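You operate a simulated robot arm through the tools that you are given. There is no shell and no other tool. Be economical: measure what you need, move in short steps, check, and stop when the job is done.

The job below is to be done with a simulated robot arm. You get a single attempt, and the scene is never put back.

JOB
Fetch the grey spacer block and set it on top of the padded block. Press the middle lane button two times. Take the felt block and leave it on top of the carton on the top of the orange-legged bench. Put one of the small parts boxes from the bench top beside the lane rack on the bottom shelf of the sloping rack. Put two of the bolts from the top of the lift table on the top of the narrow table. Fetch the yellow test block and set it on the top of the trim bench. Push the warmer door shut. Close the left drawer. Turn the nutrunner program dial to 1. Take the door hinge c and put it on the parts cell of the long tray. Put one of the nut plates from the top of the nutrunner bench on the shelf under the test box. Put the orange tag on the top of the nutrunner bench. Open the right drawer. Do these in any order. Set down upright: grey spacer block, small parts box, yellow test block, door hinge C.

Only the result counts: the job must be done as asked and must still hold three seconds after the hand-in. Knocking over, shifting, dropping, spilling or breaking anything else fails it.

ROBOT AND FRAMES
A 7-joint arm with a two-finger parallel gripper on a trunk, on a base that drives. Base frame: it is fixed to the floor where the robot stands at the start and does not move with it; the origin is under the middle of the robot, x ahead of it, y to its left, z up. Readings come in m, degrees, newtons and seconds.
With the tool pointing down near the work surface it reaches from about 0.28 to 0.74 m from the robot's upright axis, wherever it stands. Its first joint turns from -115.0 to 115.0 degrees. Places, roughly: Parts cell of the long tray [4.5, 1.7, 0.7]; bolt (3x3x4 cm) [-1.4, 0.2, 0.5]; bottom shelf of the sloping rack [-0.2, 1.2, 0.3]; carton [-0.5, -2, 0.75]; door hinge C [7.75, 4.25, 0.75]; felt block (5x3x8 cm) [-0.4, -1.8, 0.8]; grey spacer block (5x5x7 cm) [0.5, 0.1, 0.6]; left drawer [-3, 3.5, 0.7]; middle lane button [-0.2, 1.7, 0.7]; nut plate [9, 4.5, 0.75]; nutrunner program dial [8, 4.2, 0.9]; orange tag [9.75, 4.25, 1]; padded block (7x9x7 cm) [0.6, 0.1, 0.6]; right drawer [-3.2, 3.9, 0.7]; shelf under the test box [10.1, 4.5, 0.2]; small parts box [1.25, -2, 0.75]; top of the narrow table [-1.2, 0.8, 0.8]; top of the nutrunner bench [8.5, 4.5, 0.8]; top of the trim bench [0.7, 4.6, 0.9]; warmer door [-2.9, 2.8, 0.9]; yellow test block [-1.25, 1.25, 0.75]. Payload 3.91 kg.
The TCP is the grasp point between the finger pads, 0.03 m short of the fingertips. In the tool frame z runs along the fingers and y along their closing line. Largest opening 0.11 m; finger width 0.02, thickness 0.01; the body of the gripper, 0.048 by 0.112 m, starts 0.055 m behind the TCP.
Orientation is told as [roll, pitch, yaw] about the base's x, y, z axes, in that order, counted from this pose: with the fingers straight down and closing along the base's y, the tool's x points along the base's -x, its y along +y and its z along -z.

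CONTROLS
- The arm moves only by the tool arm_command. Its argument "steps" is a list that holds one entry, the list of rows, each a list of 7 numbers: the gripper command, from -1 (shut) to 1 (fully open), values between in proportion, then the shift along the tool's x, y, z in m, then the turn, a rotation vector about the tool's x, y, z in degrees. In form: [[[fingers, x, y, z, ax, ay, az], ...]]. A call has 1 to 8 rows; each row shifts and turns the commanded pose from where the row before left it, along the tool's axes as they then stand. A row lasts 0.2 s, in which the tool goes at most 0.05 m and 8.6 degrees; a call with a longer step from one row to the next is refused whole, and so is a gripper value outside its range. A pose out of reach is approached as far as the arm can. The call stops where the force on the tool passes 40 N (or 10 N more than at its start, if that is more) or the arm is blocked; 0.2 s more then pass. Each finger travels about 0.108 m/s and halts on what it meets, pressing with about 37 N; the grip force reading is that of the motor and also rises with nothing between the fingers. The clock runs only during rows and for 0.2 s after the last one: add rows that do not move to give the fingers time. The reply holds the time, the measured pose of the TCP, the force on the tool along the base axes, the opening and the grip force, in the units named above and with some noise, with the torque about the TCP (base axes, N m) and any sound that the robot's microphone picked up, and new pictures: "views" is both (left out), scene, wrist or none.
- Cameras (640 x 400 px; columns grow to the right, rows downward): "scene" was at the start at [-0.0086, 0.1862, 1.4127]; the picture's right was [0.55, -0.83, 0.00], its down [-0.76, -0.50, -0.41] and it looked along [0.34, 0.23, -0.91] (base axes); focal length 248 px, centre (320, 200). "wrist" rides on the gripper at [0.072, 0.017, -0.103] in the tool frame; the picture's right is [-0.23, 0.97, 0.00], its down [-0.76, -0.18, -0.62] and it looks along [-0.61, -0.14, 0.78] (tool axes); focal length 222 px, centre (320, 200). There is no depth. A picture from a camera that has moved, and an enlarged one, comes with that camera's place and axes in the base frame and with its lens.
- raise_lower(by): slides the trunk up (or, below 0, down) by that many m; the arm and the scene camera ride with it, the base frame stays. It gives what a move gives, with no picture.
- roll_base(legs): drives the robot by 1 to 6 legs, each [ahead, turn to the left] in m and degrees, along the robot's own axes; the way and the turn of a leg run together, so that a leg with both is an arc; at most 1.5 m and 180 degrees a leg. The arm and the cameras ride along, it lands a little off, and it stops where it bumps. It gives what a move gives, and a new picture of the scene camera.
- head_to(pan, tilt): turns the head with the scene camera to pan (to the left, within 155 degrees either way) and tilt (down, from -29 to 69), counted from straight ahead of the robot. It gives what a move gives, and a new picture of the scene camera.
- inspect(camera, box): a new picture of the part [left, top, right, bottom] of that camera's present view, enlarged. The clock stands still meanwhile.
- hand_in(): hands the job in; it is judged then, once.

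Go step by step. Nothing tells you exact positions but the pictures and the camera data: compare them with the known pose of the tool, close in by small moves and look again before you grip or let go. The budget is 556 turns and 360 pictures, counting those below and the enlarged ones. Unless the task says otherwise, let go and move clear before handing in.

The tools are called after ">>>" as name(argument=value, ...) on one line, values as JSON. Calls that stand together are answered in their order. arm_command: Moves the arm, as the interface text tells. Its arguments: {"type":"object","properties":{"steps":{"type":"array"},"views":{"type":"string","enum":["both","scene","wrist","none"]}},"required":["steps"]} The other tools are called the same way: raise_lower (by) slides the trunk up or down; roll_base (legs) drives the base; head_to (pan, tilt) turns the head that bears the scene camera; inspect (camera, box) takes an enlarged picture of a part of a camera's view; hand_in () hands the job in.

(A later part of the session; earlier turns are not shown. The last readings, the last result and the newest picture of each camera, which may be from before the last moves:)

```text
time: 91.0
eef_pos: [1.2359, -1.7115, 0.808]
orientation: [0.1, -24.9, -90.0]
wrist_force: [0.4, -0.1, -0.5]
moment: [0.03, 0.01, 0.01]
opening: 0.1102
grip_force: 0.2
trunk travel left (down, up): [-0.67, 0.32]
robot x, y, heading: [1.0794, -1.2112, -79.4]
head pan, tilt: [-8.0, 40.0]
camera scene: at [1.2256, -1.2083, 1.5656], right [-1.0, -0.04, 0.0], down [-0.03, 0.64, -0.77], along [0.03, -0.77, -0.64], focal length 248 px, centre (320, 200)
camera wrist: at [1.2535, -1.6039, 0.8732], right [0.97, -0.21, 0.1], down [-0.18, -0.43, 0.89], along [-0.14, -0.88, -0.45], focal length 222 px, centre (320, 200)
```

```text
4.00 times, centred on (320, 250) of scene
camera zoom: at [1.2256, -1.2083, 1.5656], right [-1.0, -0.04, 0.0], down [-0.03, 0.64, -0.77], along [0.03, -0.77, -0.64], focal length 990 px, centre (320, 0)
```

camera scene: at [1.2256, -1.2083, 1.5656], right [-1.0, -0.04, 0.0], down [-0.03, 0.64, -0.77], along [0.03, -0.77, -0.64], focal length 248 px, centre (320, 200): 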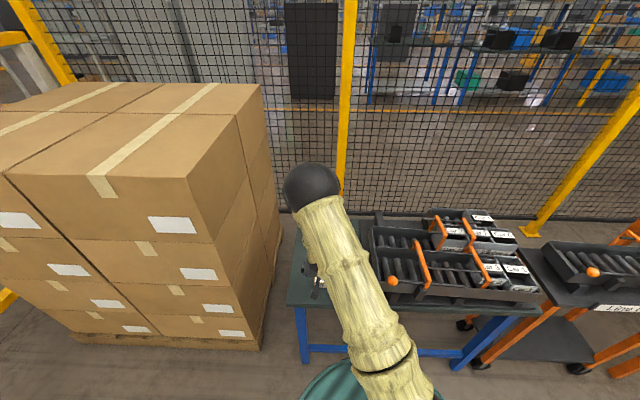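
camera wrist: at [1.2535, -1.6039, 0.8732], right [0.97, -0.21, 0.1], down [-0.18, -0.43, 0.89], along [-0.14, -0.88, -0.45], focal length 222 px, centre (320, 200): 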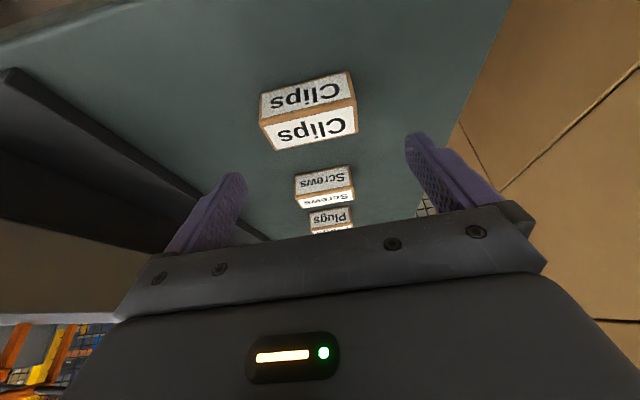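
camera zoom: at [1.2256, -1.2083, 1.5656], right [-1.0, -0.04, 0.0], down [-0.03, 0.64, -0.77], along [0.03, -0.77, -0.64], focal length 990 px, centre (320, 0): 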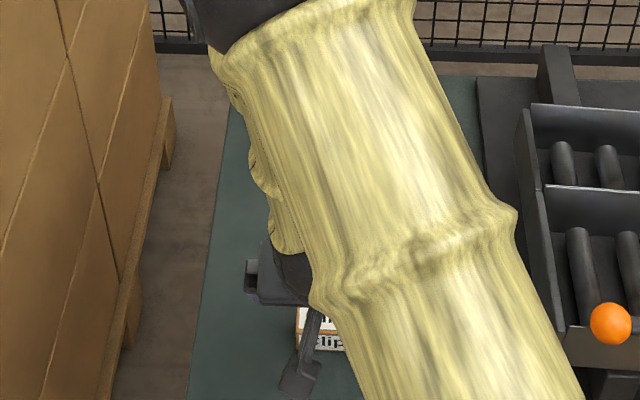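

>>> arm_command(steps=[[[1, 0.01, 0, 0.01, 0, 0, 0], [1, 0.005, 0, 0.0085, 0, 0, 0], [1, 0, 0, 0, 0, 0, 0]]], views="wrist")

>>> inspect(camera="wrist", box=[220, 60, 440, 220])

```text
time: 91.8
eef_pos: [1.2358, -1.7041, 0.7868]
orientation: [0.0, -24.9, -90.1]
wrist_force: [0.4, 0.0, 0.5]
moment: [0.0, 0.0, 0.03]
opening: 0.11
grip_force: 0.0
trunk travel left (down, up): [-0.67, 0.32]
robot x, y, heading: [1.0805, -1.2074, -79.5]
head pan, tilt: [-8.0, 40.0]
camera wrist: at [1.2532, -1.5974, 0.8506], right [0.97, -0.21, 0.1], down [-0.18, -0.43, 0.89], along [-0.14, -0.88, -0.45], focal length 222 px, centre (320, 200)
```

wrist: 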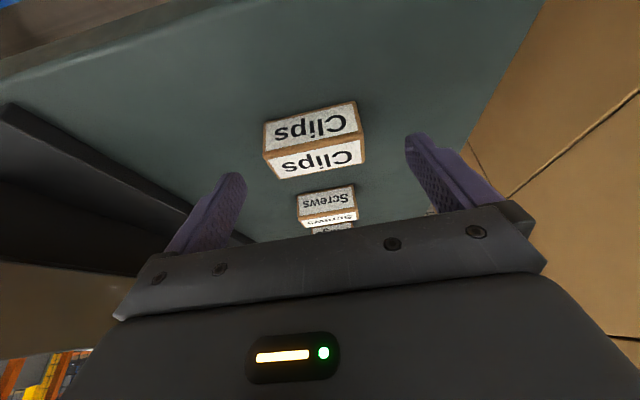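

```text
2.50 times, centred on (330, 140) of wrist
camera zoom: at [1.2532, -1.5974, 0.8506], right [0.97, -0.21, 0.1], down [-0.18, -0.43, 0.89], along [-0.14, -0.88, -0.45], focal length 555 px, centre (295, 350)
```

zoom: 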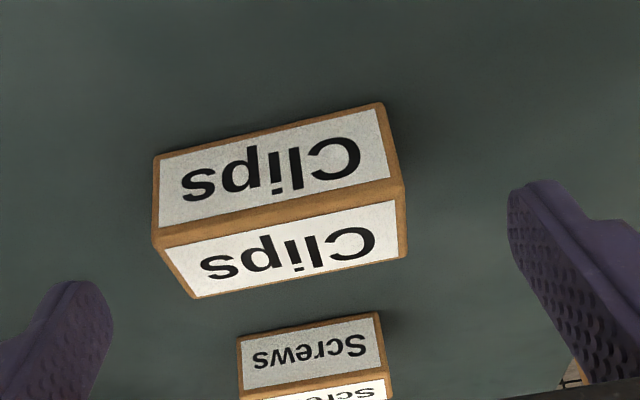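

>>> arm_command(steps=[[[1, 0.0087, 0, 0.0092, 0, 0, 0], [-1, 0, 0, 0, 0, 0, 0], [-1, 0, 0, 0, 0, 0, 0], [-1, 0, 0, 0, 0, 0, 0]]], views="wrist")

```text
time: 92.8
eef_pos: [1.2344, -1.7004, 0.7744]
orientation: [0.0, -24.9, -90.0]
wrist_force: [0.3, 0.6, 1.7]
moment: [-0.05, 0.09, -0.02]
opening: 0.0648
grip_force: 36.6
trunk travel left (down, up): [-0.67, 0.32]
robot x, y, heading: [1.0806, -1.2087, -79.6]
head pan, tilt: [-8.0, 40.0]
camera wrist: at [1.253, -1.5931, 0.8388], right [0.97, -0.21, 0.09], down [-0.18, -0.43, 0.89], along [-0.14, -0.88, -0.45], focal length 222 px, centre (320, 200)
```

wrist: 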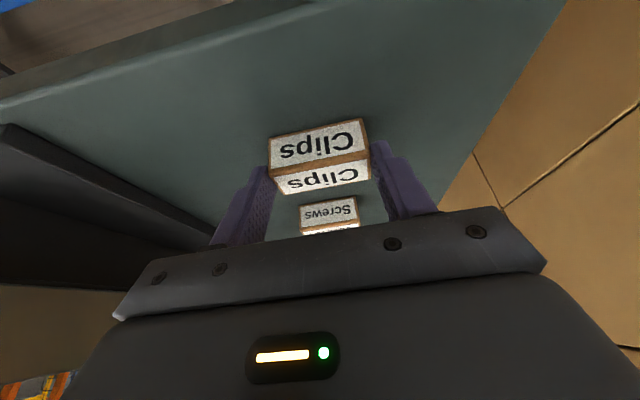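

>>> arm_command(steps=[[[-1, -0.0085, 0, -0.018, 0, 0, 0], [-1, -0.02, 0, -0.043, 0, 0, 0], [-1, -0.02, 0, -0.043, 0, 0, 0], [-1, -0.02, 0, -0.043, 0, 0, 0], [-1, -0.02, 0, -0.043, 0, 0, 0], [-1, -0.02, 0, -0.043, 0, 0, 0]]], views="wrist")

```text
time: 94.2
eef_pos: [1.235, -1.7007, 1.032]
orientation: [0.0, -24.9, -90.1]
wrist_force: [0.1, 0.2, -0.8]
moment: [0.0, 0.02, -0.01]
opening: 0.065
grip_force: 37.2
trunk travel left (down, up): [-0.67, 0.32]
robot x, y, heading: [1.0825, -1.2097, -79.7]
head pan, tilt: [-8.0, 40.0]
camera wrist: at [1.2526, -1.593, 1.0959], right [0.97, -0.21, 0.1], down [-0.18, -0.43, 0.89], along [-0.14, -0.88, -0.45], focal length 222 px, centre (320, 200)
```

wrist: 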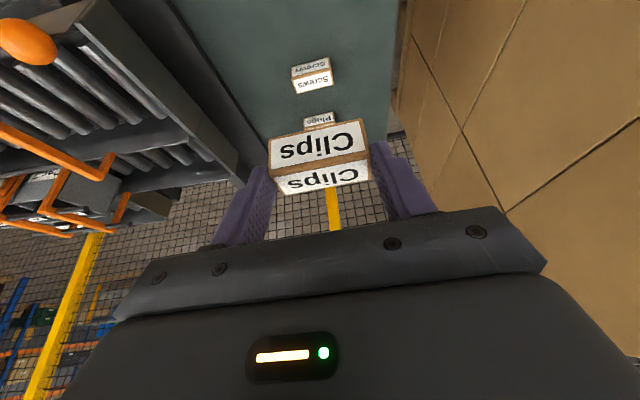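

Box held. Retract and drive around to the front of the sloping rack.

>>> arm_command(steps=[[[-1, 0.044, -0.009, -0.021, 0, 0, 0], [-1, 0.044, -0.009, -0.021, 0, 0, 0], [-1, 0.044, -0.009, -0.021, 0, 0, 0]]], views="none")

>>> roll_base(legs=[[-0.2, 0], [0, -100], [1.25, 0], [0, -90], [1.1, 0]])

>>> head_to(pan=5, tilt=40)

```text
time: 95.0
eef_pos: [1.1976, -1.5719, 1.0403]
orientation: [0.0, -24.7, -93.0]
wrist_force: [5.6, 2.6, -0.9]
moment: [-0.07, 0.36, -0.14]
opening: 0.065
grip_force: 37.3
out of reach, approached as far as the arm can: row 3
trunk travel left (down, up): [-0.67, 0.32]
robot x, y, heading: [1.0809, -1.2086, -79.5]
head pan, tilt: [-8.0, 40.0]
```

```text
time: 115.7
eef_pos: [-0.2916, 0.4436, 1.0403]
orientation: [-0.1, -24.7, 80.3]
wrist_force: [0.4, 0.0, -0.9]
moment: [-0.03, 0.0, -0.03]
opening: 0.0649
grip_force: 36.3
trunk travel left (down, up): [-0.67, 0.32]
robot x, y, heading: [-0.2201, 0.067, 90.6]
head pan, tilt: [-8.0, 40.0]
camera scene: at [-0.3596, 0.0937, 1.5656], right [0.99, -0.13, 0.0], down [-0.08, -0.64, -0.77], along [0.1, 0.76, -0.64], focal length 248 px, centre (320, 200)
```

scene: 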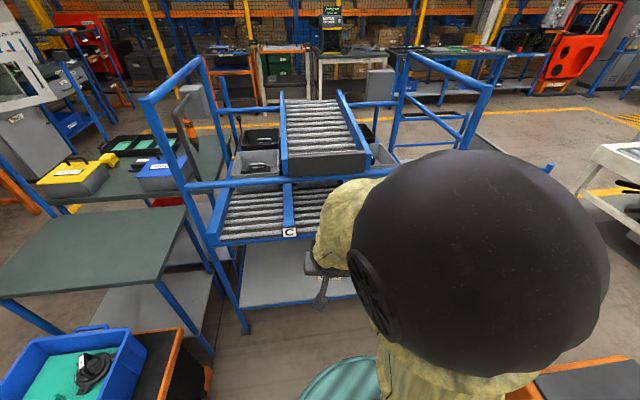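

```text
time: 116.5
eef_pos: [-0.2904, 0.4437, 1.0401]
orientation: [-0.2, -24.7, 80.3]
wrist_force: [0.3, -0.1, 0.0]
moment: [0.0, 0.03, -0.03]
opening: 0.0648
grip_force: 37.8
trunk travel left (down, up): [-0.67, 0.32]
robot x, y, heading: [-0.218, 0.0759, 90.5]
head pan, tilt: [5.0, 40.0]
camera scene: at [-0.3788, 0.0937, 1.5656], right [1.0, 0.1, 0.0], down [0.06, -0.64, -0.77], along [-0.07, 0.76, -0.64], focal length 248 px, centre (320, 200)
```

scene: 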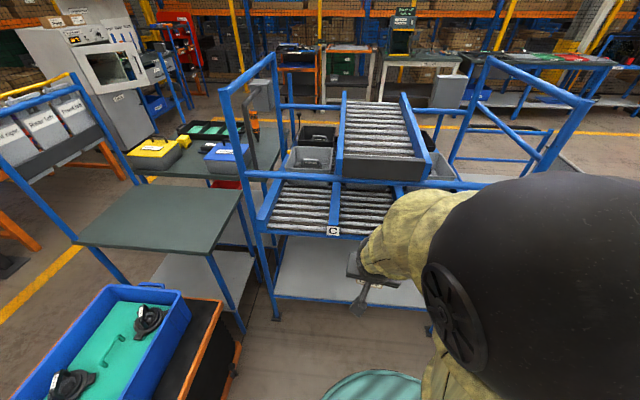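

>>> inspect(camera="scene", box=[230, 180, 460, 340])

```text
2.50 times, centred on (345, 260) of scene
camera zoom: at [-0.3788, 0.0937, 1.5656], right [1.0, 0.1, 0.0], down [0.06, -0.64, -0.77], along [-0.07, 0.76, -0.64], focal length 619 px, centre (258, 50)
```

zoom: 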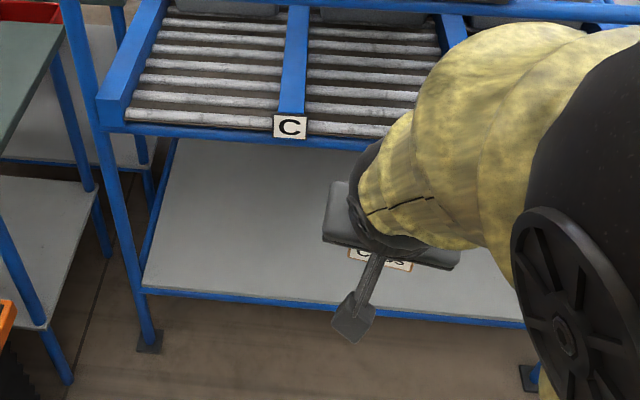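

The rack shelf is at about z=0.26 with front edge y≈0.79; the lane rail is at z≈0.78. Lower the trunk, then approach.

>>> raise_lower(by=-0.55)

>>> roll_base(legs=[[0.2, 0]])

>>> arm_command(steps=[[[-1, 0, 0, 0, 0, 0, 0]]], views="wrist")

```text
refused: -0.55 is not a number from -0.4 to 0.4
```

```text
time: 118.1
eef_pos: [-0.2926, 0.6455, 1.0396]
orientation: [-0.1, -24.8, 80.3]
wrist_force: [0.2, 1.1, -0.5]
moment: [0.0, 0.02, 0.0]
opening: 0.0647
grip_force: 36.8
trunk travel left (down, up): [-0.67, 0.32]
robot x, y, heading: [-0.2198, 0.2726, 90.6]
head pan, tilt: [5.0, 40.0]
camera scene: at [-0.381, 0.2956, 1.5656], right [1.0, 0.1, 0.0], down [0.06, -0.64, -0.77], along [-0.07, 0.76, -0.64], focal length 248 px, centre (320, 200)
```

scene: 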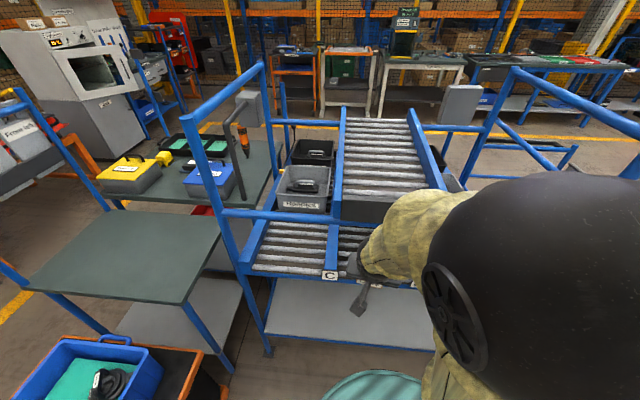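

```text
time: 118.5
eef_pos: [-0.2922, 0.6439, 1.0407]
orientation: [-0.1, -24.7, 80.2]
wrist_force: [-0.6, -0.3, -0.2]
moment: [-0.01, -0.01, 0.01]
opening: 0.0649
grip_force: 36.9
trunk travel left (down, up): [-0.67, 0.32]
robot x, y, heading: [-0.2226, 0.2693, 90.6]
head pan, tilt: [5.0, 40.0]
camera wrist: at [-0.3273, 0.5386, 1.1048], right [-0.92, 0.37, 0.09], down [0.25, 0.4, 0.88], along [0.29, 0.84, -0.46], focal length 222 px, centre (320, 200)
```

wrist: 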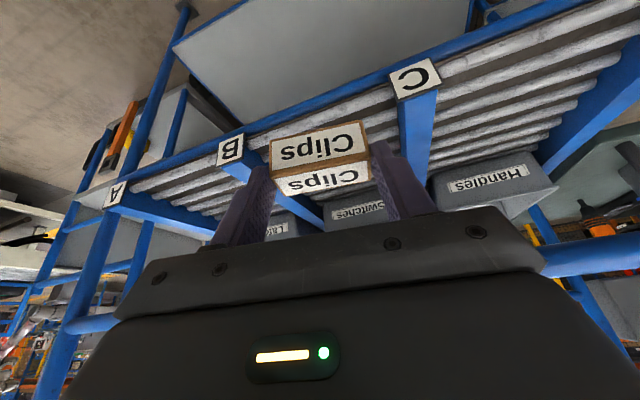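

>>> raise_lower(by=-0.4)

>>> raise_lower(by=-0.17)

>>> arm_command(steps=[[[-1, 0, 0, 0, 0, 0, 0]]], views="both")

```text
time: 122.3
eef_pos: [-0.2934, 0.6438, 0.6409]
orientation: [-0.1, -24.7, 80.2]
wrist_force: [-0.1, -0.4, -0.5]
moment: [-0.01, -0.02, 0.0]
opening: 0.0648
grip_force: 37.2
trunk travel left (down, up): [-0.27, 0.72]
robot x, y, heading: [-0.2218, 0.2677, 90.3]
head pan, tilt: [5.0, 40.0]
```

```text
time: 124.2
eef_pos: [-0.2913, 0.6432, 0.4693]
orientation: [-0.1, -24.7, 80.1]
wrist_force: [0.4, -0.2, 0.2]
moment: [-0.01, -0.03, 0.0]
opening: 0.0648
grip_force: 37.0
trunk travel left (down, up): [-0.1, 0.89]
robot x, y, heading: [-0.2216, 0.2708, 90.7]
head pan, tilt: [5.0, 40.0]
```

```text
time: 124.6
eef_pos: [-0.2926, 0.6443, 0.4696]
orientation: [0.0, -24.8, 80.2]
wrist_force: [0.5, 0.2, -0.4]
moment: [-0.02, -0.02, 0.0]
opening: 0.065
grip_force: 36.7
trunk travel left (down, up): [-0.1, 0.89]
robot x, y, heading: [-0.2194, 0.2724, 90.7]
head pan, tilt: [5.0, 40.0]
camera scene: at [-0.3809, 0.2943, 0.9957], right [1.0, 0.1, 0.0], down [0.06, -0.64, -0.77], along [-0.07, 0.76, -0.64], focal length 248 px, centre (320, 200)
camera wrist: at [-0.3272, 0.5384, 0.5349], right [-0.92, 0.37, 0.09], down [0.25, 0.39, 0.88], along [0.29, 0.84, -0.46], focal length 222 px, centre (320, 200)
```

scene: 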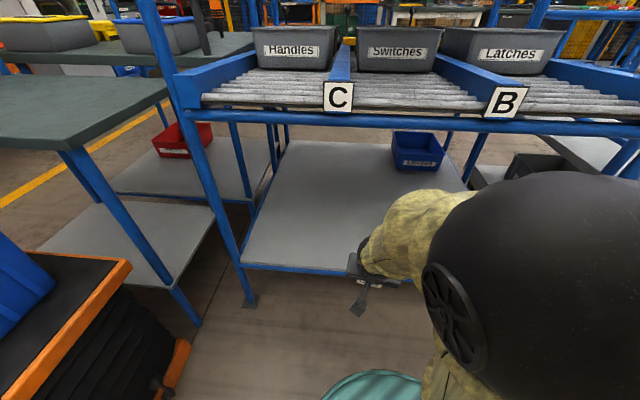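
wrist: 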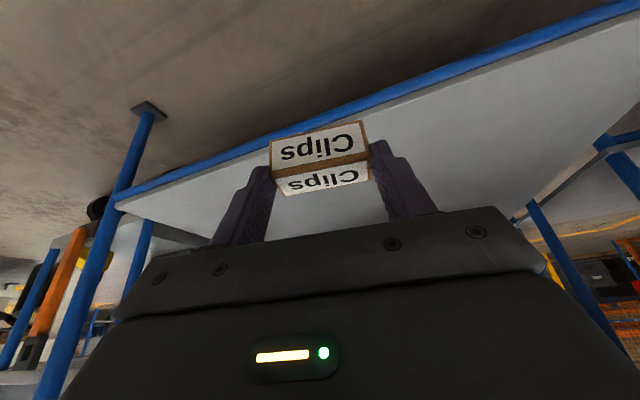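

Moving the box in over the shelf.

>>> arm_command(steps=[[[-1, -0.035, 0, 0.034, 0, 0, 0], [-1, -0.035, 0, 0.034, 0, 0, 0], [-1, -0.035, 0, 0.034, 0, 0, 0], [-1, -0.035, 0, 0.034, 0, 0, 0], [-1, -0.035, 0, 0.034, 0, 0, 0]]], views="both")

```text
time: 125.8
eef_pos: [-0.2529, 0.8719, 0.3888]
orientation: [-0.1, -24.7, 80.2]
wrist_force: [-0.7, -0.2, -0.1]
moment: [-0.04, 0.01, 0.0]
opening: 0.065
grip_force: 37.4
trunk travel left (down, up): [-0.1, 0.89]
robot x, y, heading: [-0.2211, 0.2711, 90.4]
head pan, tilt: [5.0, 40.0]
camera scene: at [-0.3808, 0.2941, 0.9957], right [1.0, 0.1, 0.0], down [0.06, -0.64, -0.77], along [-0.07, 0.76, -0.64], focal length 248 px, centre (320, 200)
camera wrist: at [-0.287, 0.7659, 0.4529], right [-0.92, 0.37, 0.09], down [0.25, 0.39, 0.88], along [0.29, 0.84, -0.46], focal length 222 px, centre (320, 200)
```

scene: 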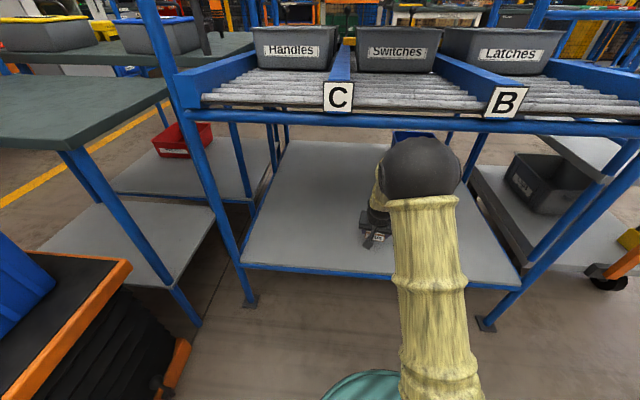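
wrist: 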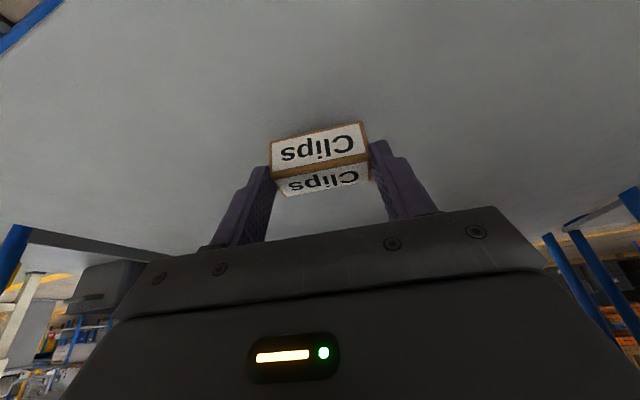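

>>> arm_command(steps=[[[-1, 0.0148, 0, 0.0317, 0, 0, 0], [-1, 0.0148, 0, 0.0317, 0, 0, 0], [-1, 0.0127, 0, 0.0272, 0, 0, 0], [-1, 0.0013, 0, 0.0027, 0, 0, 0], [-1, 0.0013, 0, 0.0027, 0, 0, 0], [-1, 0.0013, 0, 0.0027, 0, 0, 0]]], views="wrist")

```text
time: 126.5
eef_pos: [-0.2527, 0.8804, 0.335]
orientation: [0.6, -27.0, 79.8]
wrist_force: [-0.1, -4.5, 30.7]
moment: [-0.12, -0.11, -0.04]
opening: 0.0651
grip_force: 37.2
trunk travel left (down, up): [-0.1, 0.89]
robot x, y, heading: [-0.2229, 0.2737, 90.6]
head pan, tilt: [5.0, 40.0]
stopped in row 3: the force on the tool passed its limit (the readings are from after the stop); the commanded pose is now the measured one
camera wrist: at [-0.2875, 0.7717, 0.3952], right [-0.92, 0.37, 0.11], down [0.25, 0.36, 0.9], along [0.29, 0.86, -0.42], focal length 222 px, centre (320, 200)
```

wrist: 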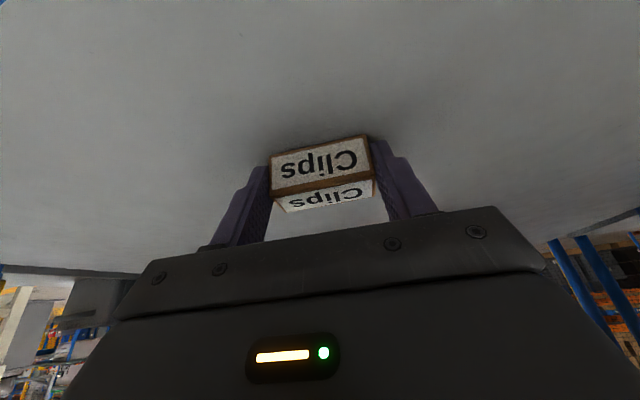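

Shelf reached at z≈0.30. Relieve, restore the tilt and settle gently.

>>> arm_command(steps=[[[-1, -0.0025, 0, -0.0054, 0, 0, 0], [-1, 0, 0, 0, -0.6, 2.2, 0], [-1, 0, 0, 0, 0, 0, 0]]], views="wrist")

```text
time: 127.3
eef_pos: [-0.2519, 0.8774, 0.3363]
orientation: [1.0, -24.3, 80.0]
wrist_force: [3.1, 4.1, 10.8]
moment: [0.39, -0.47, 0.11]
opening: 0.0653
grip_force: 37.5
trunk travel left (down, up): [-0.1, 0.89]
robot x, y, heading: [-0.2229, 0.2729, 90.7]
head pan, tilt: [5.0, 40.0]
camera wrist: at [-0.2856, 0.7726, 0.402], right [-0.92, 0.37, 0.11], down [0.26, 0.4, 0.88], along [0.28, 0.84, -0.47], focal length 222 px, centre (320, 200)
```

wrist: 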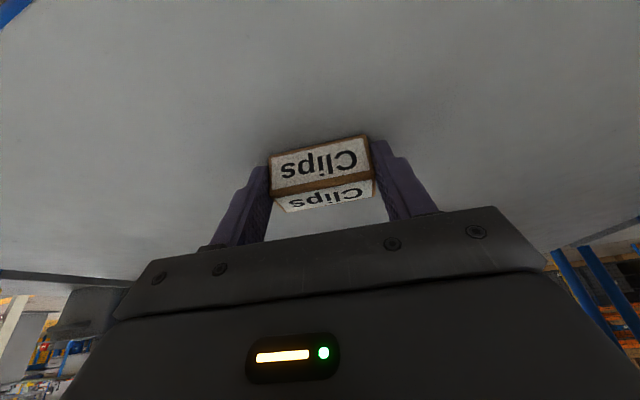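

>>> arm_command(steps=[[[-1, -0.0025, 0, -0.0054, 0, 0, 0], [-1, 0, 0, 0, 0.9, -0.4, 0], [-1, 0, 0, 0, 0, 0, 0]]], views="none")

>>> inspect(camera="wrist", box=[220, 80, 420, 220])

```text
time: 128.1
eef_pos: [-0.2527, 0.8778, 0.3418]
orientation: [0.1, -24.5, 80.0]
wrist_force: [-0.6, 0.2, -0.8]
moment: [0.03, 0.0, 0.01]
opening: 0.065
grip_force: 37.2
trunk travel left (down, up): [-0.1, 0.89]
robot x, y, heading: [-0.2202, 0.2734, 90.6]
head pan, tilt: [5.0, 40.0]
```

```text
2.86 times, centred on (320, 150) of wrist
camera zoom: at [-0.2879, 0.7723, 0.4062], right [-0.92, 0.37, 0.09], down [0.25, 0.4, 0.88], along [0.29, 0.84, -0.46], focal length 635 px, centre (320, 343)
```

zoom: 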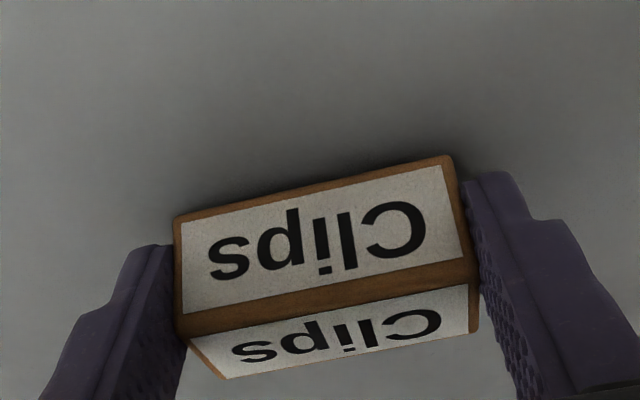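

>>> arm_command(steps=[[[-1, 0.0013, 0, 0.0027, 0, -2.5, 0], [-1, 0.0013, 0, 0.0027, 0, 0, 0], [-1, 0, 0, 0, 0, 0, 0]]], views="none")

```text
time: 128.9
eef_pos: [-0.2528, 0.8784, 0.3356]
orientation: [0.1, -27.1, 79.9]
wrist_force: [0.3, -1.0, -0.9]
moment: [0.03, -0.01, 0.01]
opening: 0.0654
grip_force: 37.4
trunk travel left (down, up): [-0.1, 0.89]
robot x, y, heading: [-0.2211, 0.2717, 90.8]
head pan, tilt: [5.0, 40.0]
```

>>> arm_command(steps=[[[-1, 0.0009, 0, 0.0018, 0, 0, 0], [-1, 0.0009, 0, 0.0018, 0, 0, 0], [-1, 0, 0, 0, 0, 0, 0]]], views="none")

```text
time: 129.7
eef_pos: [-0.2535, 0.8789, 0.3349]
orientation: [0.1, -27.6, 79.9]
wrist_force: [-0.9, -5.9, 28.7]
moment: [-0.05, 0.37, 0.01]
opening: 0.0654
grip_force: 37.0
trunk travel left (down, up): [-0.1, 0.89]
robot x, y, heading: [-0.2238, 0.2715, 90.9]
head pan, tilt: [5.0, 40.0]
```

>>> arm_command(steps=[[[-1, -0.001, 0, -0.002, 0, 0, 0], [0.2, 0, 0, 0, 0, 0, 0], [0.6, 0, 0, 0, 0, 0, 0], [0.6, 0, 0, 0, 0, 0, 0], [0.6, 0, 0, -0.03, 0, 0, 0], [0.6, 0, 0, -0.04, 0, 0, 0]]], views="both")

```text
time: 131.1
eef_pos: [-0.2584, 0.8475, 0.3966]
orientation: [0.0, -27.0, 80.0]
wrist_force: [0.2, 0.1, -0.6]
moment: [0.01, -0.03, 0.02]
opening: 0.088
grip_force: 0.2
trunk travel left (down, up): [-0.1, 0.89]
robot x, y, heading: [-0.2189, 0.2702, 90.5]
head pan, tilt: [5.0, 40.0]
camera scene: at [-0.3809, 0.2945, 0.9955], right [1.0, 0.1, 0.0], down [0.06, -0.64, -0.77], along [-0.07, 0.76, -0.64], focal length 248 px, centre (320, 200)
camera wrist: at [-0.2934, 0.7385, 0.4567], right [-0.92, 0.37, 0.1], down [0.24, 0.36, 0.9], along [0.29, 0.86, -0.42], focal length 222 px, centre (320, 200)
```

scene: 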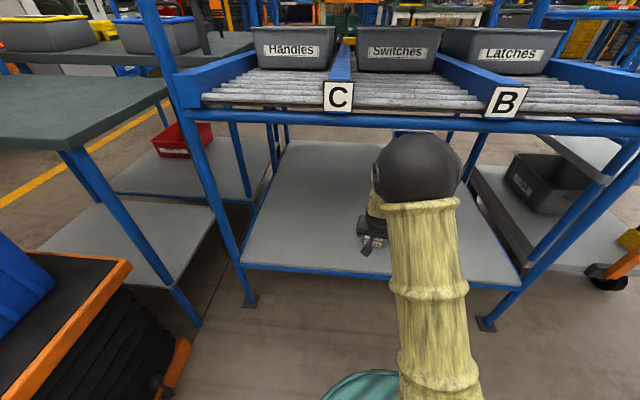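
wrist: 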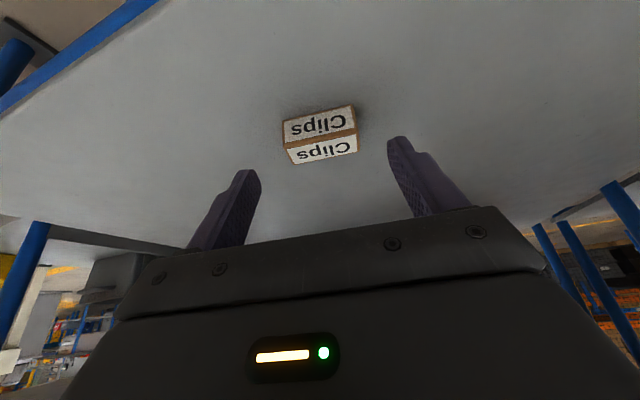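

Box stands upright on the shelf. Retreat and raise the trunk, then look at the lift table.

>>> arm_command(steps=[[[0.6, 0.043, 0, -0.022, 0, 0, 0], [0.6, 0.043, 0, -0.022, 0, 0, 0], [0.6, 0.043, 0, -0.022, 0, 0, 0], [1, 0.043, 0, -0.022, 0, 0, 0], [1, 0.043, 0, -0.022, 0, 0, 0], [1, 0, 0, 0, 0, 8.5, 0], [1, 0, 0, 0, 0, 8.5, 0], [1, 0, 0, 0, 0, 8.4, 0]]], views="none")

>>> raise_lower(by=0.4)

>>> raise_lower(by=0.2)

>>> head_to(pan=75, tilt=40)

>>> inspect(camera="scene", box=[200, 180, 520, 400])

```text
time: 132.9
eef_pos: [-0.325, 0.6657, 0.4151]
orientation: [0.2, -1.6, 80.0]
wrist_force: [0.5, -0.6, 0.6]
moment: [0.01, 0.0, 0.0]
opening: 0.1102
grip_force: 0.0
out of reach, approached as far as the arm can: row 4, 5
trunk travel left (down, up): [-0.1, 0.89]
robot x, y, heading: [-0.2237, 0.2706, 90.7]
head pan, tilt: [5.0, 40.0]
```

```text
time: 136.7
eef_pos: [-0.324, 0.666, 0.8144]
orientation: [0.0, -1.6, 80.0]
wrist_force: [-0.2, -0.3, 0.1]
moment: [0.03, 0.02, 0.03]
opening: 0.1102
grip_force: 0.0
trunk travel left (down, up): [-0.5, 0.49]
robot x, y, heading: [-0.2225, 0.2726, 90.8]
head pan, tilt: [5.0, 40.0]
```

```text
time: 138.9
eef_pos: [-0.3242, 0.6662, 1.0146]
orientation: [-0.1, -1.8, 80.1]
wrist_force: [-0.6, -0.7, -0.6]
moment: [0.0, -0.01, -0.02]
opening: 0.11
grip_force: 0.0
trunk travel left (down, up): [-0.7, 0.29]
robot x, y, heading: [-0.2216, 0.2704, 90.8]
head pan, tilt: [5.0, 40.0]
```

```text
time: 140.3
eef_pos: [-0.3253, 0.6664, 1.0145]
orientation: [0.1, -1.6, 80.0]
wrist_force: [0.3, -0.3, -1.3]
moment: [-0.02, -0.01, 0.0]
opening: 0.1099
grip_force: 0.1
trunk travel left (down, up): [-0.7, 0.29]
robot x, y, heading: [-0.2208, 0.2738, 90.6]
head pan, tilt: [75.0, 40.0]
camera scene: at [-0.455, 0.2309, 1.5956], right [0.25, 0.97, 0.0], down [0.62, -0.16, -0.77], along [-0.74, 0.19, -0.64], focal length 248 px, centre (320, 200)
```

scene: 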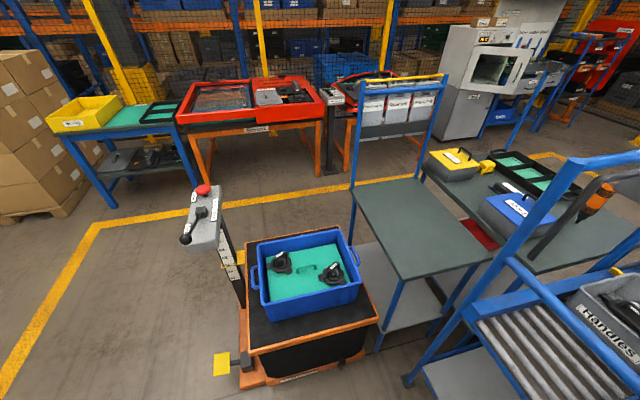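

```text
1.82 times, centred on (360, 290) of scene
camera zoom: at [-0.455, 0.2309, 1.5956], right [0.25, 0.97, 0.0], down [0.62, -0.16, -0.77], along [-0.74, 0.19, -0.64], focal length 450 px, centre (247, 36)
```

zoom: 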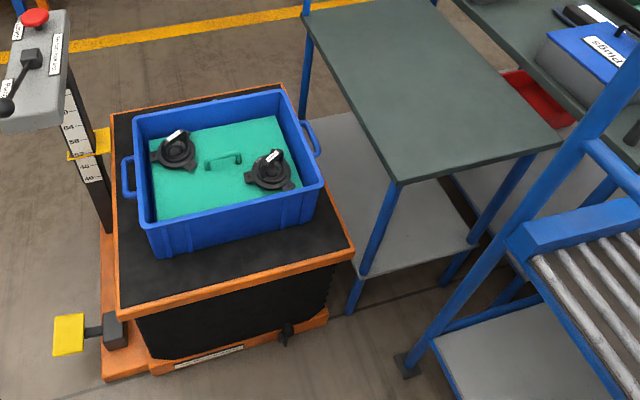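

No bolts in sight from here; they may sit behind the bin. I'll drive around to the south-west side of the lift table and look.

>>> roll_base(legs=[[-0.85, 0], [0, 90], [1.45, 0]])

>>> head_to(pan=-75, tilt=45)

>>> head_to(pan=0, tilt=35)

```text
time: 155.5
eef_pos: [-2.0563, -0.7059, 1.0135]
orientation: [0.0, -1.8, 169.9]
wrist_force: [-0.2, 0.8, -0.5]
moment: [-0.01, -0.01, 0.03]
opening: 0.1099
grip_force: 0.1
trunk travel left (down, up): [-0.7, 0.29]
robot x, y, heading: [-1.6607, -0.6031, -179.6]
head pan, tilt: [75.0, 40.0]
camera scene: at [-1.6196, -0.8382, 1.5956], right [-0.97, 0.25, 0.0], down [0.16, 0.62, -0.77], along [-0.19, -0.74, -0.64], focal length 248 px, centre (320, 200)
```

scene: 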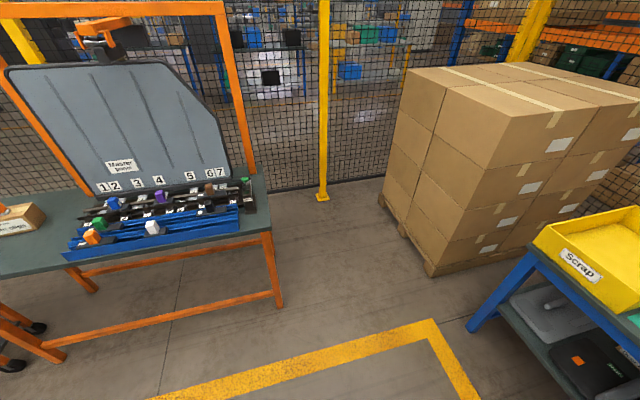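

```text
time: 157.8
eef_pos: [-2.056, -0.7053, 1.014]
orientation: [0.1, -1.8, 169.7]
wrist_force: [2.5, -0.2, -0.2]
moment: [0.01, 0.0, 0.01]
opening: 0.1098
grip_force: 0.1
trunk travel left (down, up): [-0.7, 0.29]
robot x, y, heading: [-1.6557, -0.6072, -179.3]
head pan, tilt: [-75.0, 45.0]
camera scene: at [-1.6197, -0.6775, 1.5884], right [0.96, 0.27, 0.0], down [0.19, -0.68, -0.71], along [-0.19, 0.68, -0.71], focal length 248 px, centre (320, 200)
```

scene: 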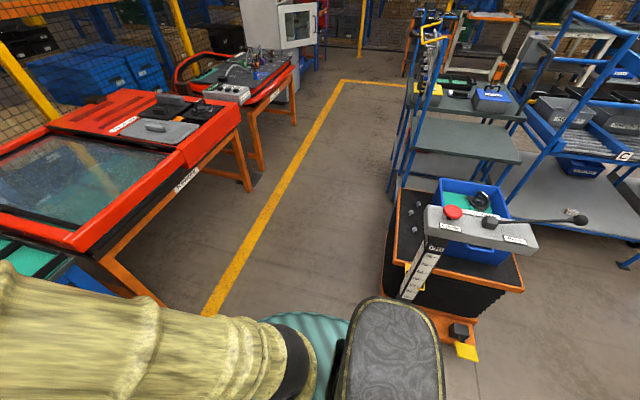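

```text
time: 159.3
eef_pos: [-2.0541, -0.7057, 1.0136]
orientation: [0.1, -1.7, 169.8]
wrist_force: [-0.2, -0.9, -0.3]
moment: [-0.03, -0.01, -0.02]
opening: 0.1101
grip_force: 0.1
trunk travel left (down, up): [-0.7, 0.29]
robot x, y, heading: [-1.6572, -0.6028, -179.4]
head pan, tilt: [0.0, 35.0]
camera scene: at [-1.686, -0.7565, 1.6032], right [-0.01, 1.0, 0.0], down [0.57, 0.0, -0.82], along [-0.82, -0.01, -0.57], focal length 248 px, centre (320, 200)
```

scene: 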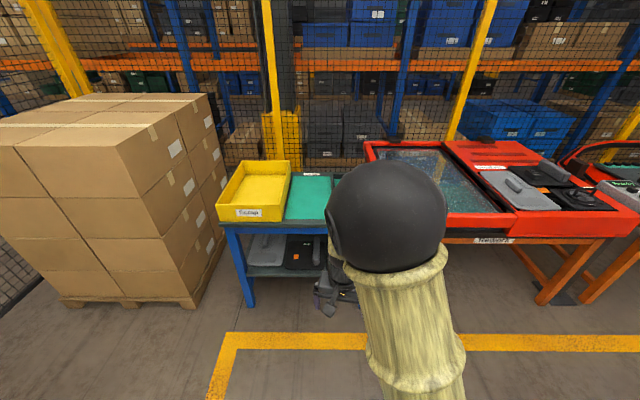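

Small grey bolts stand on the lift table's west strip. Driving up the corridor on its west side.

>>> roll_base(legs=[[0, -62], [0.58, 0], [0, -28], [0.28, 0], [0, -90]])

>>> head_to(pan=-15, tilt=50)

>>> arm_command(steps=[[[1, 0, 0, 0, 0, 1.7, 0]]], views="wrist")

```text
time: 172.1
eef_pos: [-1.5407, 0.2931, 1.0148]
orientation: [0.0, -1.7, -10.1]
wrist_force: [-0.2, 0.1, -0.1]
moment: [0.02, 0.0, -0.01]
opening: 0.1101
grip_force: 0.0
trunk travel left (down, up): [-0.7, 0.29]
robot x, y, heading: [-1.9381, 0.1881, 0.5]
head pan, tilt: [0.0, 35.0]
camera scene: at [-1.9077, 0.3438, 1.6032], right [0.01, -1.0, 0.0], down [-0.57, -0.01, -0.82], along [0.82, 0.01, -0.57], focal length 248 px, centre (320, 200)
```

scene: 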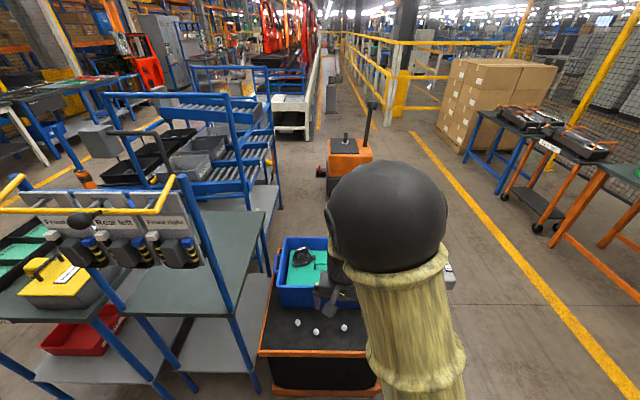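

```text
time: 172.9
eef_pos: [-1.5406, 0.2928, 1.0139]
orientation: [0.0, -1.7, -9.9]
wrist_force: [0.1, 0.2, 0.7]
moment: [0.01, 0.01, 0.01]
opening: 0.1102
grip_force: 0.0
trunk travel left (down, up): [-0.7, 0.29]
robot x, y, heading: [-1.9349, 0.193, 0.7]
head pan, tilt: [-15.0, 50.0]
camera scene: at [-1.9212, 0.3238, 1.5815], right [-0.25, -0.97, 0.0], down [-0.74, 0.19, -0.64], along [0.62, -0.16, -0.77], focal length 248 px, centre (320, 200)
```

scene: 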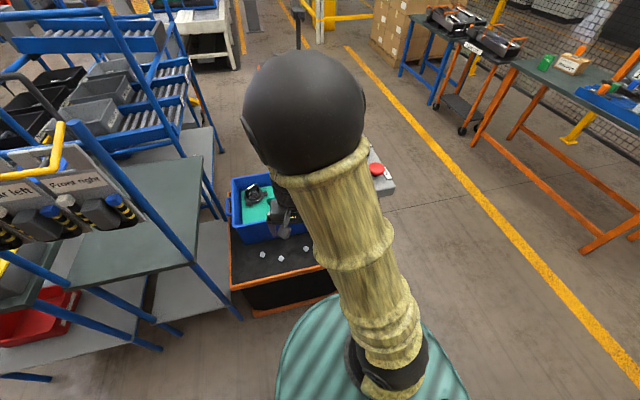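

```text
time: 173.3
eef_pos: [-1.542, 0.2937, 1.013]
orientation: [0.0, 0.0, -10.0]
wrist_force: [0.4, 0.2, -0.8]
moment: [-0.02, 0.02, 0.0]
opening: 0.11
grip_force: 0.0
trunk travel left (down, up): [-0.7, 0.29]
robot x, y, heading: [-1.9366, 0.1884, 0.6]
head pan, tilt: [-15.0, 50.0]
camera wrist: at [-1.6085, 0.321, 1.1184], right [0.39, 0.92, 0.0], down [0.72, -0.31, 0.62], along [0.57, -0.24, -0.78], focal length 222 px, centre (320, 200)
```

wrist: 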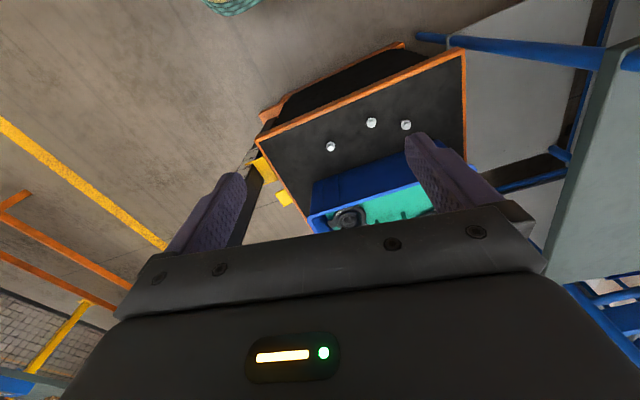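

>>> inspect(camera="wrist", box=[290, 80, 450, 200])

>>> inspect(camera="scene", box=[220, 220, 340, 320])

```text
3.33 times, centred on (370, 140) of wrist
camera zoom: at [-1.6085, 0.321, 1.1184], right [0.39, 0.92, 0.0], down [0.72, -0.31, 0.62], along [0.57, -0.24, -0.78], focal length 740 px, centre (153, 400)
```

zoom: 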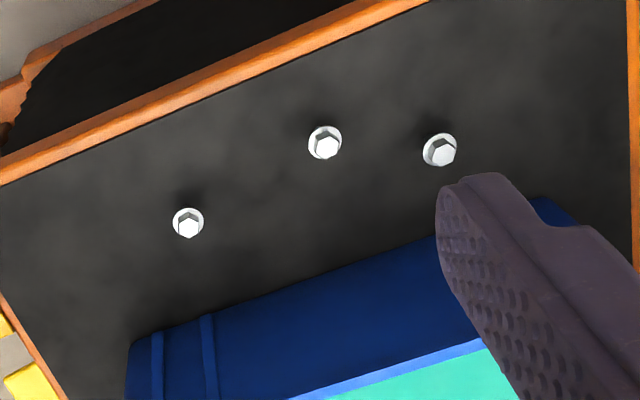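

```text
4.00 times, centred on (280, 270) of scene
camera zoom: at [-1.9211, 0.3237, 1.5815], right [-0.25, -0.97, 0.0], down [-0.74, 0.19, -0.64], along [0.62, -0.16, -0.77], focal length 990 px, centre (480, -80)
```

zoom: 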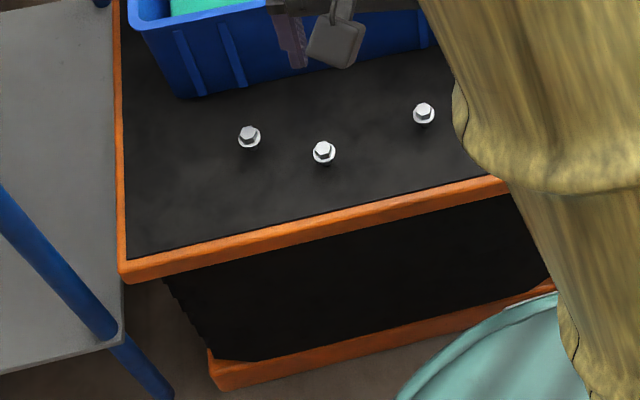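

Three bolts at about (-1.338,0.242), (-1.36,0.369), (-1.32,0.454), tops z≈0.52. Lower the trunk and move above the first.

>>> raise_lower(by=-0.15)

>>> arm_command(steps=[[[0.3, -0.042, -0.003, 0, 0, 0, 0], [0.3, -0.042, -0.003, 0, 0, 0, 0], [0.3, -0.042, -0.003, 0, 0, 0, 0], [0.3, -0.042, -0.003, 0.02, 0, 0, 0], [0.3, -0.042, -0.003, 0.02, 0, 0, 0], [0.3, 0, 0, 0.05, 0, 0, 0], [0.3, 0, 0, 0.05, 0, 0, 0]]], views="wrist")

>>> inspect(camera="wrist", box=[260, 60, 420, 180])

```text
time: 175.0
eef_pos: [-1.5414, 0.2927, 0.8645]
orientation: [0.0, 0.0, -9.9]
wrist_force: [0.1, -0.4, 0.7]
moment: [-0.05, -0.06, 0.01]
opening: 0.11
grip_force: 0.0
trunk travel left (down, up): [-0.55, 0.44]
robot x, y, heading: [-1.9361, 0.1904, 0.7]
head pan, tilt: [-15.0, 50.0]
```

```text
time: 176.6
eef_pos: [-1.3367, 0.2428, 0.7239]
orientation: [0.1, 0.0, -10.0]
wrist_force: [0.3, 0.6, -0.8]
moment: [-0.01, 0.0, -0.03]
opening: 0.0716
grip_force: 0.0
trunk travel left (down, up): [-0.55, 0.44]
robot x, y, heading: [-1.938, 0.1908, 0.7]
head pan, tilt: [-15.0, 50.0]
camera wrist: at [-1.4049, 0.2703, 0.8288], right [0.39, 0.92, 0.0], down [0.72, -0.31, 0.62], along [0.57, -0.24, -0.78], focal length 222 px, centre (320, 200)
```

wrist: 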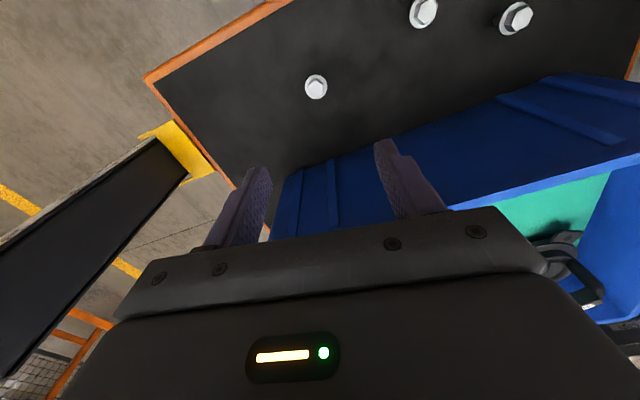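

```text
3.33 times, centred on (340, 120) of wrist
camera zoom: at [-1.4049, 0.2703, 0.8288], right [0.39, 0.92, 0.0], down [0.72, -0.31, 0.62], along [0.57, -0.24, -0.78], focal length 740 px, centre (253, 467)
```

zoom: 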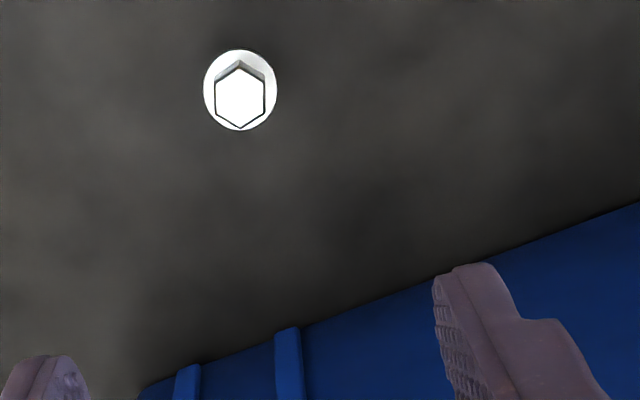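

>>> arm_command(steps=[[[0.3, 0.019, 0, 0.03, 0, 0, 0], [0.3, 0, 0, 0.045, 0, 0, 0], [0.3, 0, 0, 0.045, 0, 0, 0]]], views="wrist")

```text
time: 177.4
eef_pos: [-1.3545, 0.2464, 0.6035]
orientation: [0.0, 0.1, -10.0]
wrist_force: [-0.2, 0.3, -0.1]
moment: [-0.01, -0.01, -0.03]
opening: 0.0714
grip_force: 0.1
trunk travel left (down, up): [-0.55, 0.44]
robot x, y, heading: [-1.9383, 0.1927, 0.6]
head pan, tilt: [-15.0, 50.0]
camera wrist: at [-1.4229, 0.2735, 0.7078], right [0.39, 0.92, 0.0], down [0.72, -0.31, 0.62], along [0.57, -0.24, -0.78], focal length 222 px, centre (320, 200)
```

wrist: 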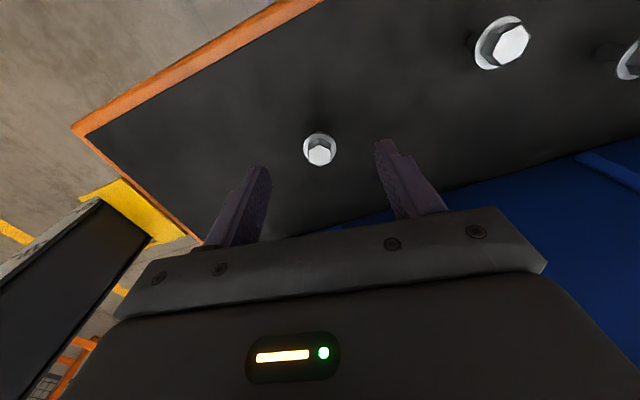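

>>> arm_command(steps=[[[0.3, 0.002, 0, 0.03, 0, 0, 0], [0.3, 0, 0, 0.014, 0, 0, 0], [-1, 0, 0, 0, 0, 0, 0], [-1, 0, 0, 0, 0, 0, 0], [-1, 0, 0, 0, 0, 0, 0], [-1, 0, 0, -0.02, 0, 0, 0], [-1, 0, 0, -0.04, 0, 0, 0], [-1, 0, 0, -0.05, 0, 0, 0]]], views="wrist")

```text
time: 179.2
eef_pos: [-1.3575, 0.2468, 0.6709]
orientation: [0.0, 0.0, -9.9]
wrist_force: [-0.3, 0.6, -0.5]
moment: [0.0, 0.0, 0.01]
opening: 0.0236
grip_force: 37.5
trunk travel left (down, up): [-0.55, 0.44]
robot x, y, heading: [-1.9379, 0.1891, 0.8]
head pan, tilt: [-15.0, 50.0]
camera wrist: at [-1.4247, 0.2734, 0.7746], right [0.39, 0.92, 0.0], down [0.72, -0.31, 0.62], along [0.57, -0.24, -0.78], focal length 222 px, centre (320, 200)
```

wrist: 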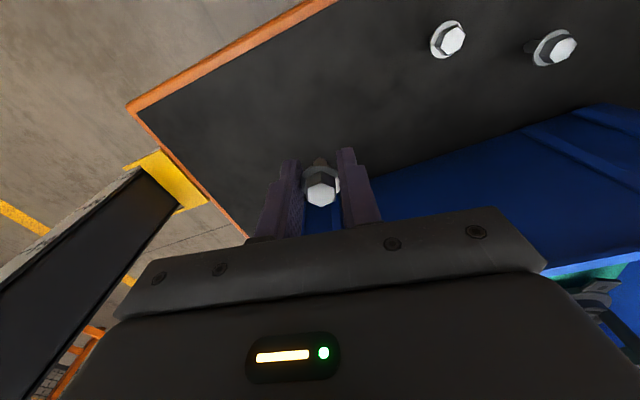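

Bolt gripped. Lift, retract to the left-front of the robot and drive round to the east side.

>>> arm_command(steps=[[[-1, 0, 0, -0.05, 0, 0, 0], [-1, 0, 0, -0.05, 0, 0, 0], [-1, 0, 0, -0.05, 0, 0, 0], [-1, 0, 0, -0.05, 0, 0, 0], [-1, 0, 0, -0.05, 0, 0, 0]]], views="none")

>>> arm_command(steps=[[[-1, 0.0453, 0.0173, 0, 0, 0, 0], [-1, 0.0453, 0.0173, 0, 0, 0, 0], [-1, 0.0453, 0.0173, 0, 0, 0, 0], [-1, 0.0453, 0.0173, 0, 0, 0, 0], [-1, 0.0453, 0.0173, 0, 0, 0, 0]]], views="none")

>>> roll_base(legs=[[0, -90.7], [0.78, 0], [0, 90], [1.5, 0], [0, 90], [0.6, 0]])

```text
time: 180.4
eef_pos: [-1.3595, 0.2465, 0.9213]
orientation: [0.0, 0.1, -9.9]
wrist_force: [0.3, -1.2, 0.3]
moment: [-0.01, -0.03, -0.02]
opening: 0.0238
grip_force: 37.1
trunk travel left (down, up): [-0.55, 0.44]
robot x, y, heading: [-1.9358, 0.1933, 0.7]
head pan, tilt: [-15.0, 50.0]
```

```text
time: 181.6
eef_pos: [-1.5656, 0.3708, 0.9211]
orientation: [0.2, 0.0, -10.1]
wrist_force: [-0.1, -0.1, -0.6]
moment: [0.01, 0.02, -0.04]
opening: 0.0237
grip_force: 37.0
trunk travel left (down, up): [-0.55, 0.44]
robot x, y, heading: [-1.9387, 0.1891, 0.5]
head pan, tilt: [-15.0, 50.0]
```

```text
time: 207.5
eef_pos: [-0.6084, 0.3813, 0.9215]
orientation: [0.0, 0.0, 79.7]
wrist_force: [0.2, -0.8, -0.5]
moment: [-0.02, 0.01, 0.01]
opening: 0.0233
grip_force: 37.0
trunk travel left (down, up): [-0.55, 0.44]
robot x, y, heading: [-0.427, 0.0119, 90.5]
head pan, tilt: [-15.0, 50.0]
camera scene: at [-0.561, 0.0246, 1.4314], right [0.97, -0.26, 0.0], down [-0.2, -0.74, -0.64], along [0.16, 0.62, -0.77], focal length 248 px, centre (320, 200)
```

scene: 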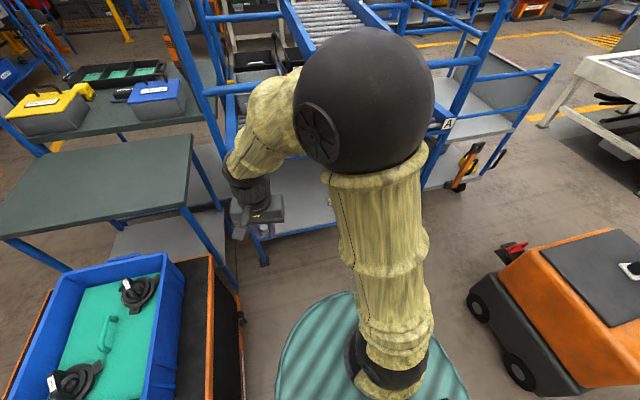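

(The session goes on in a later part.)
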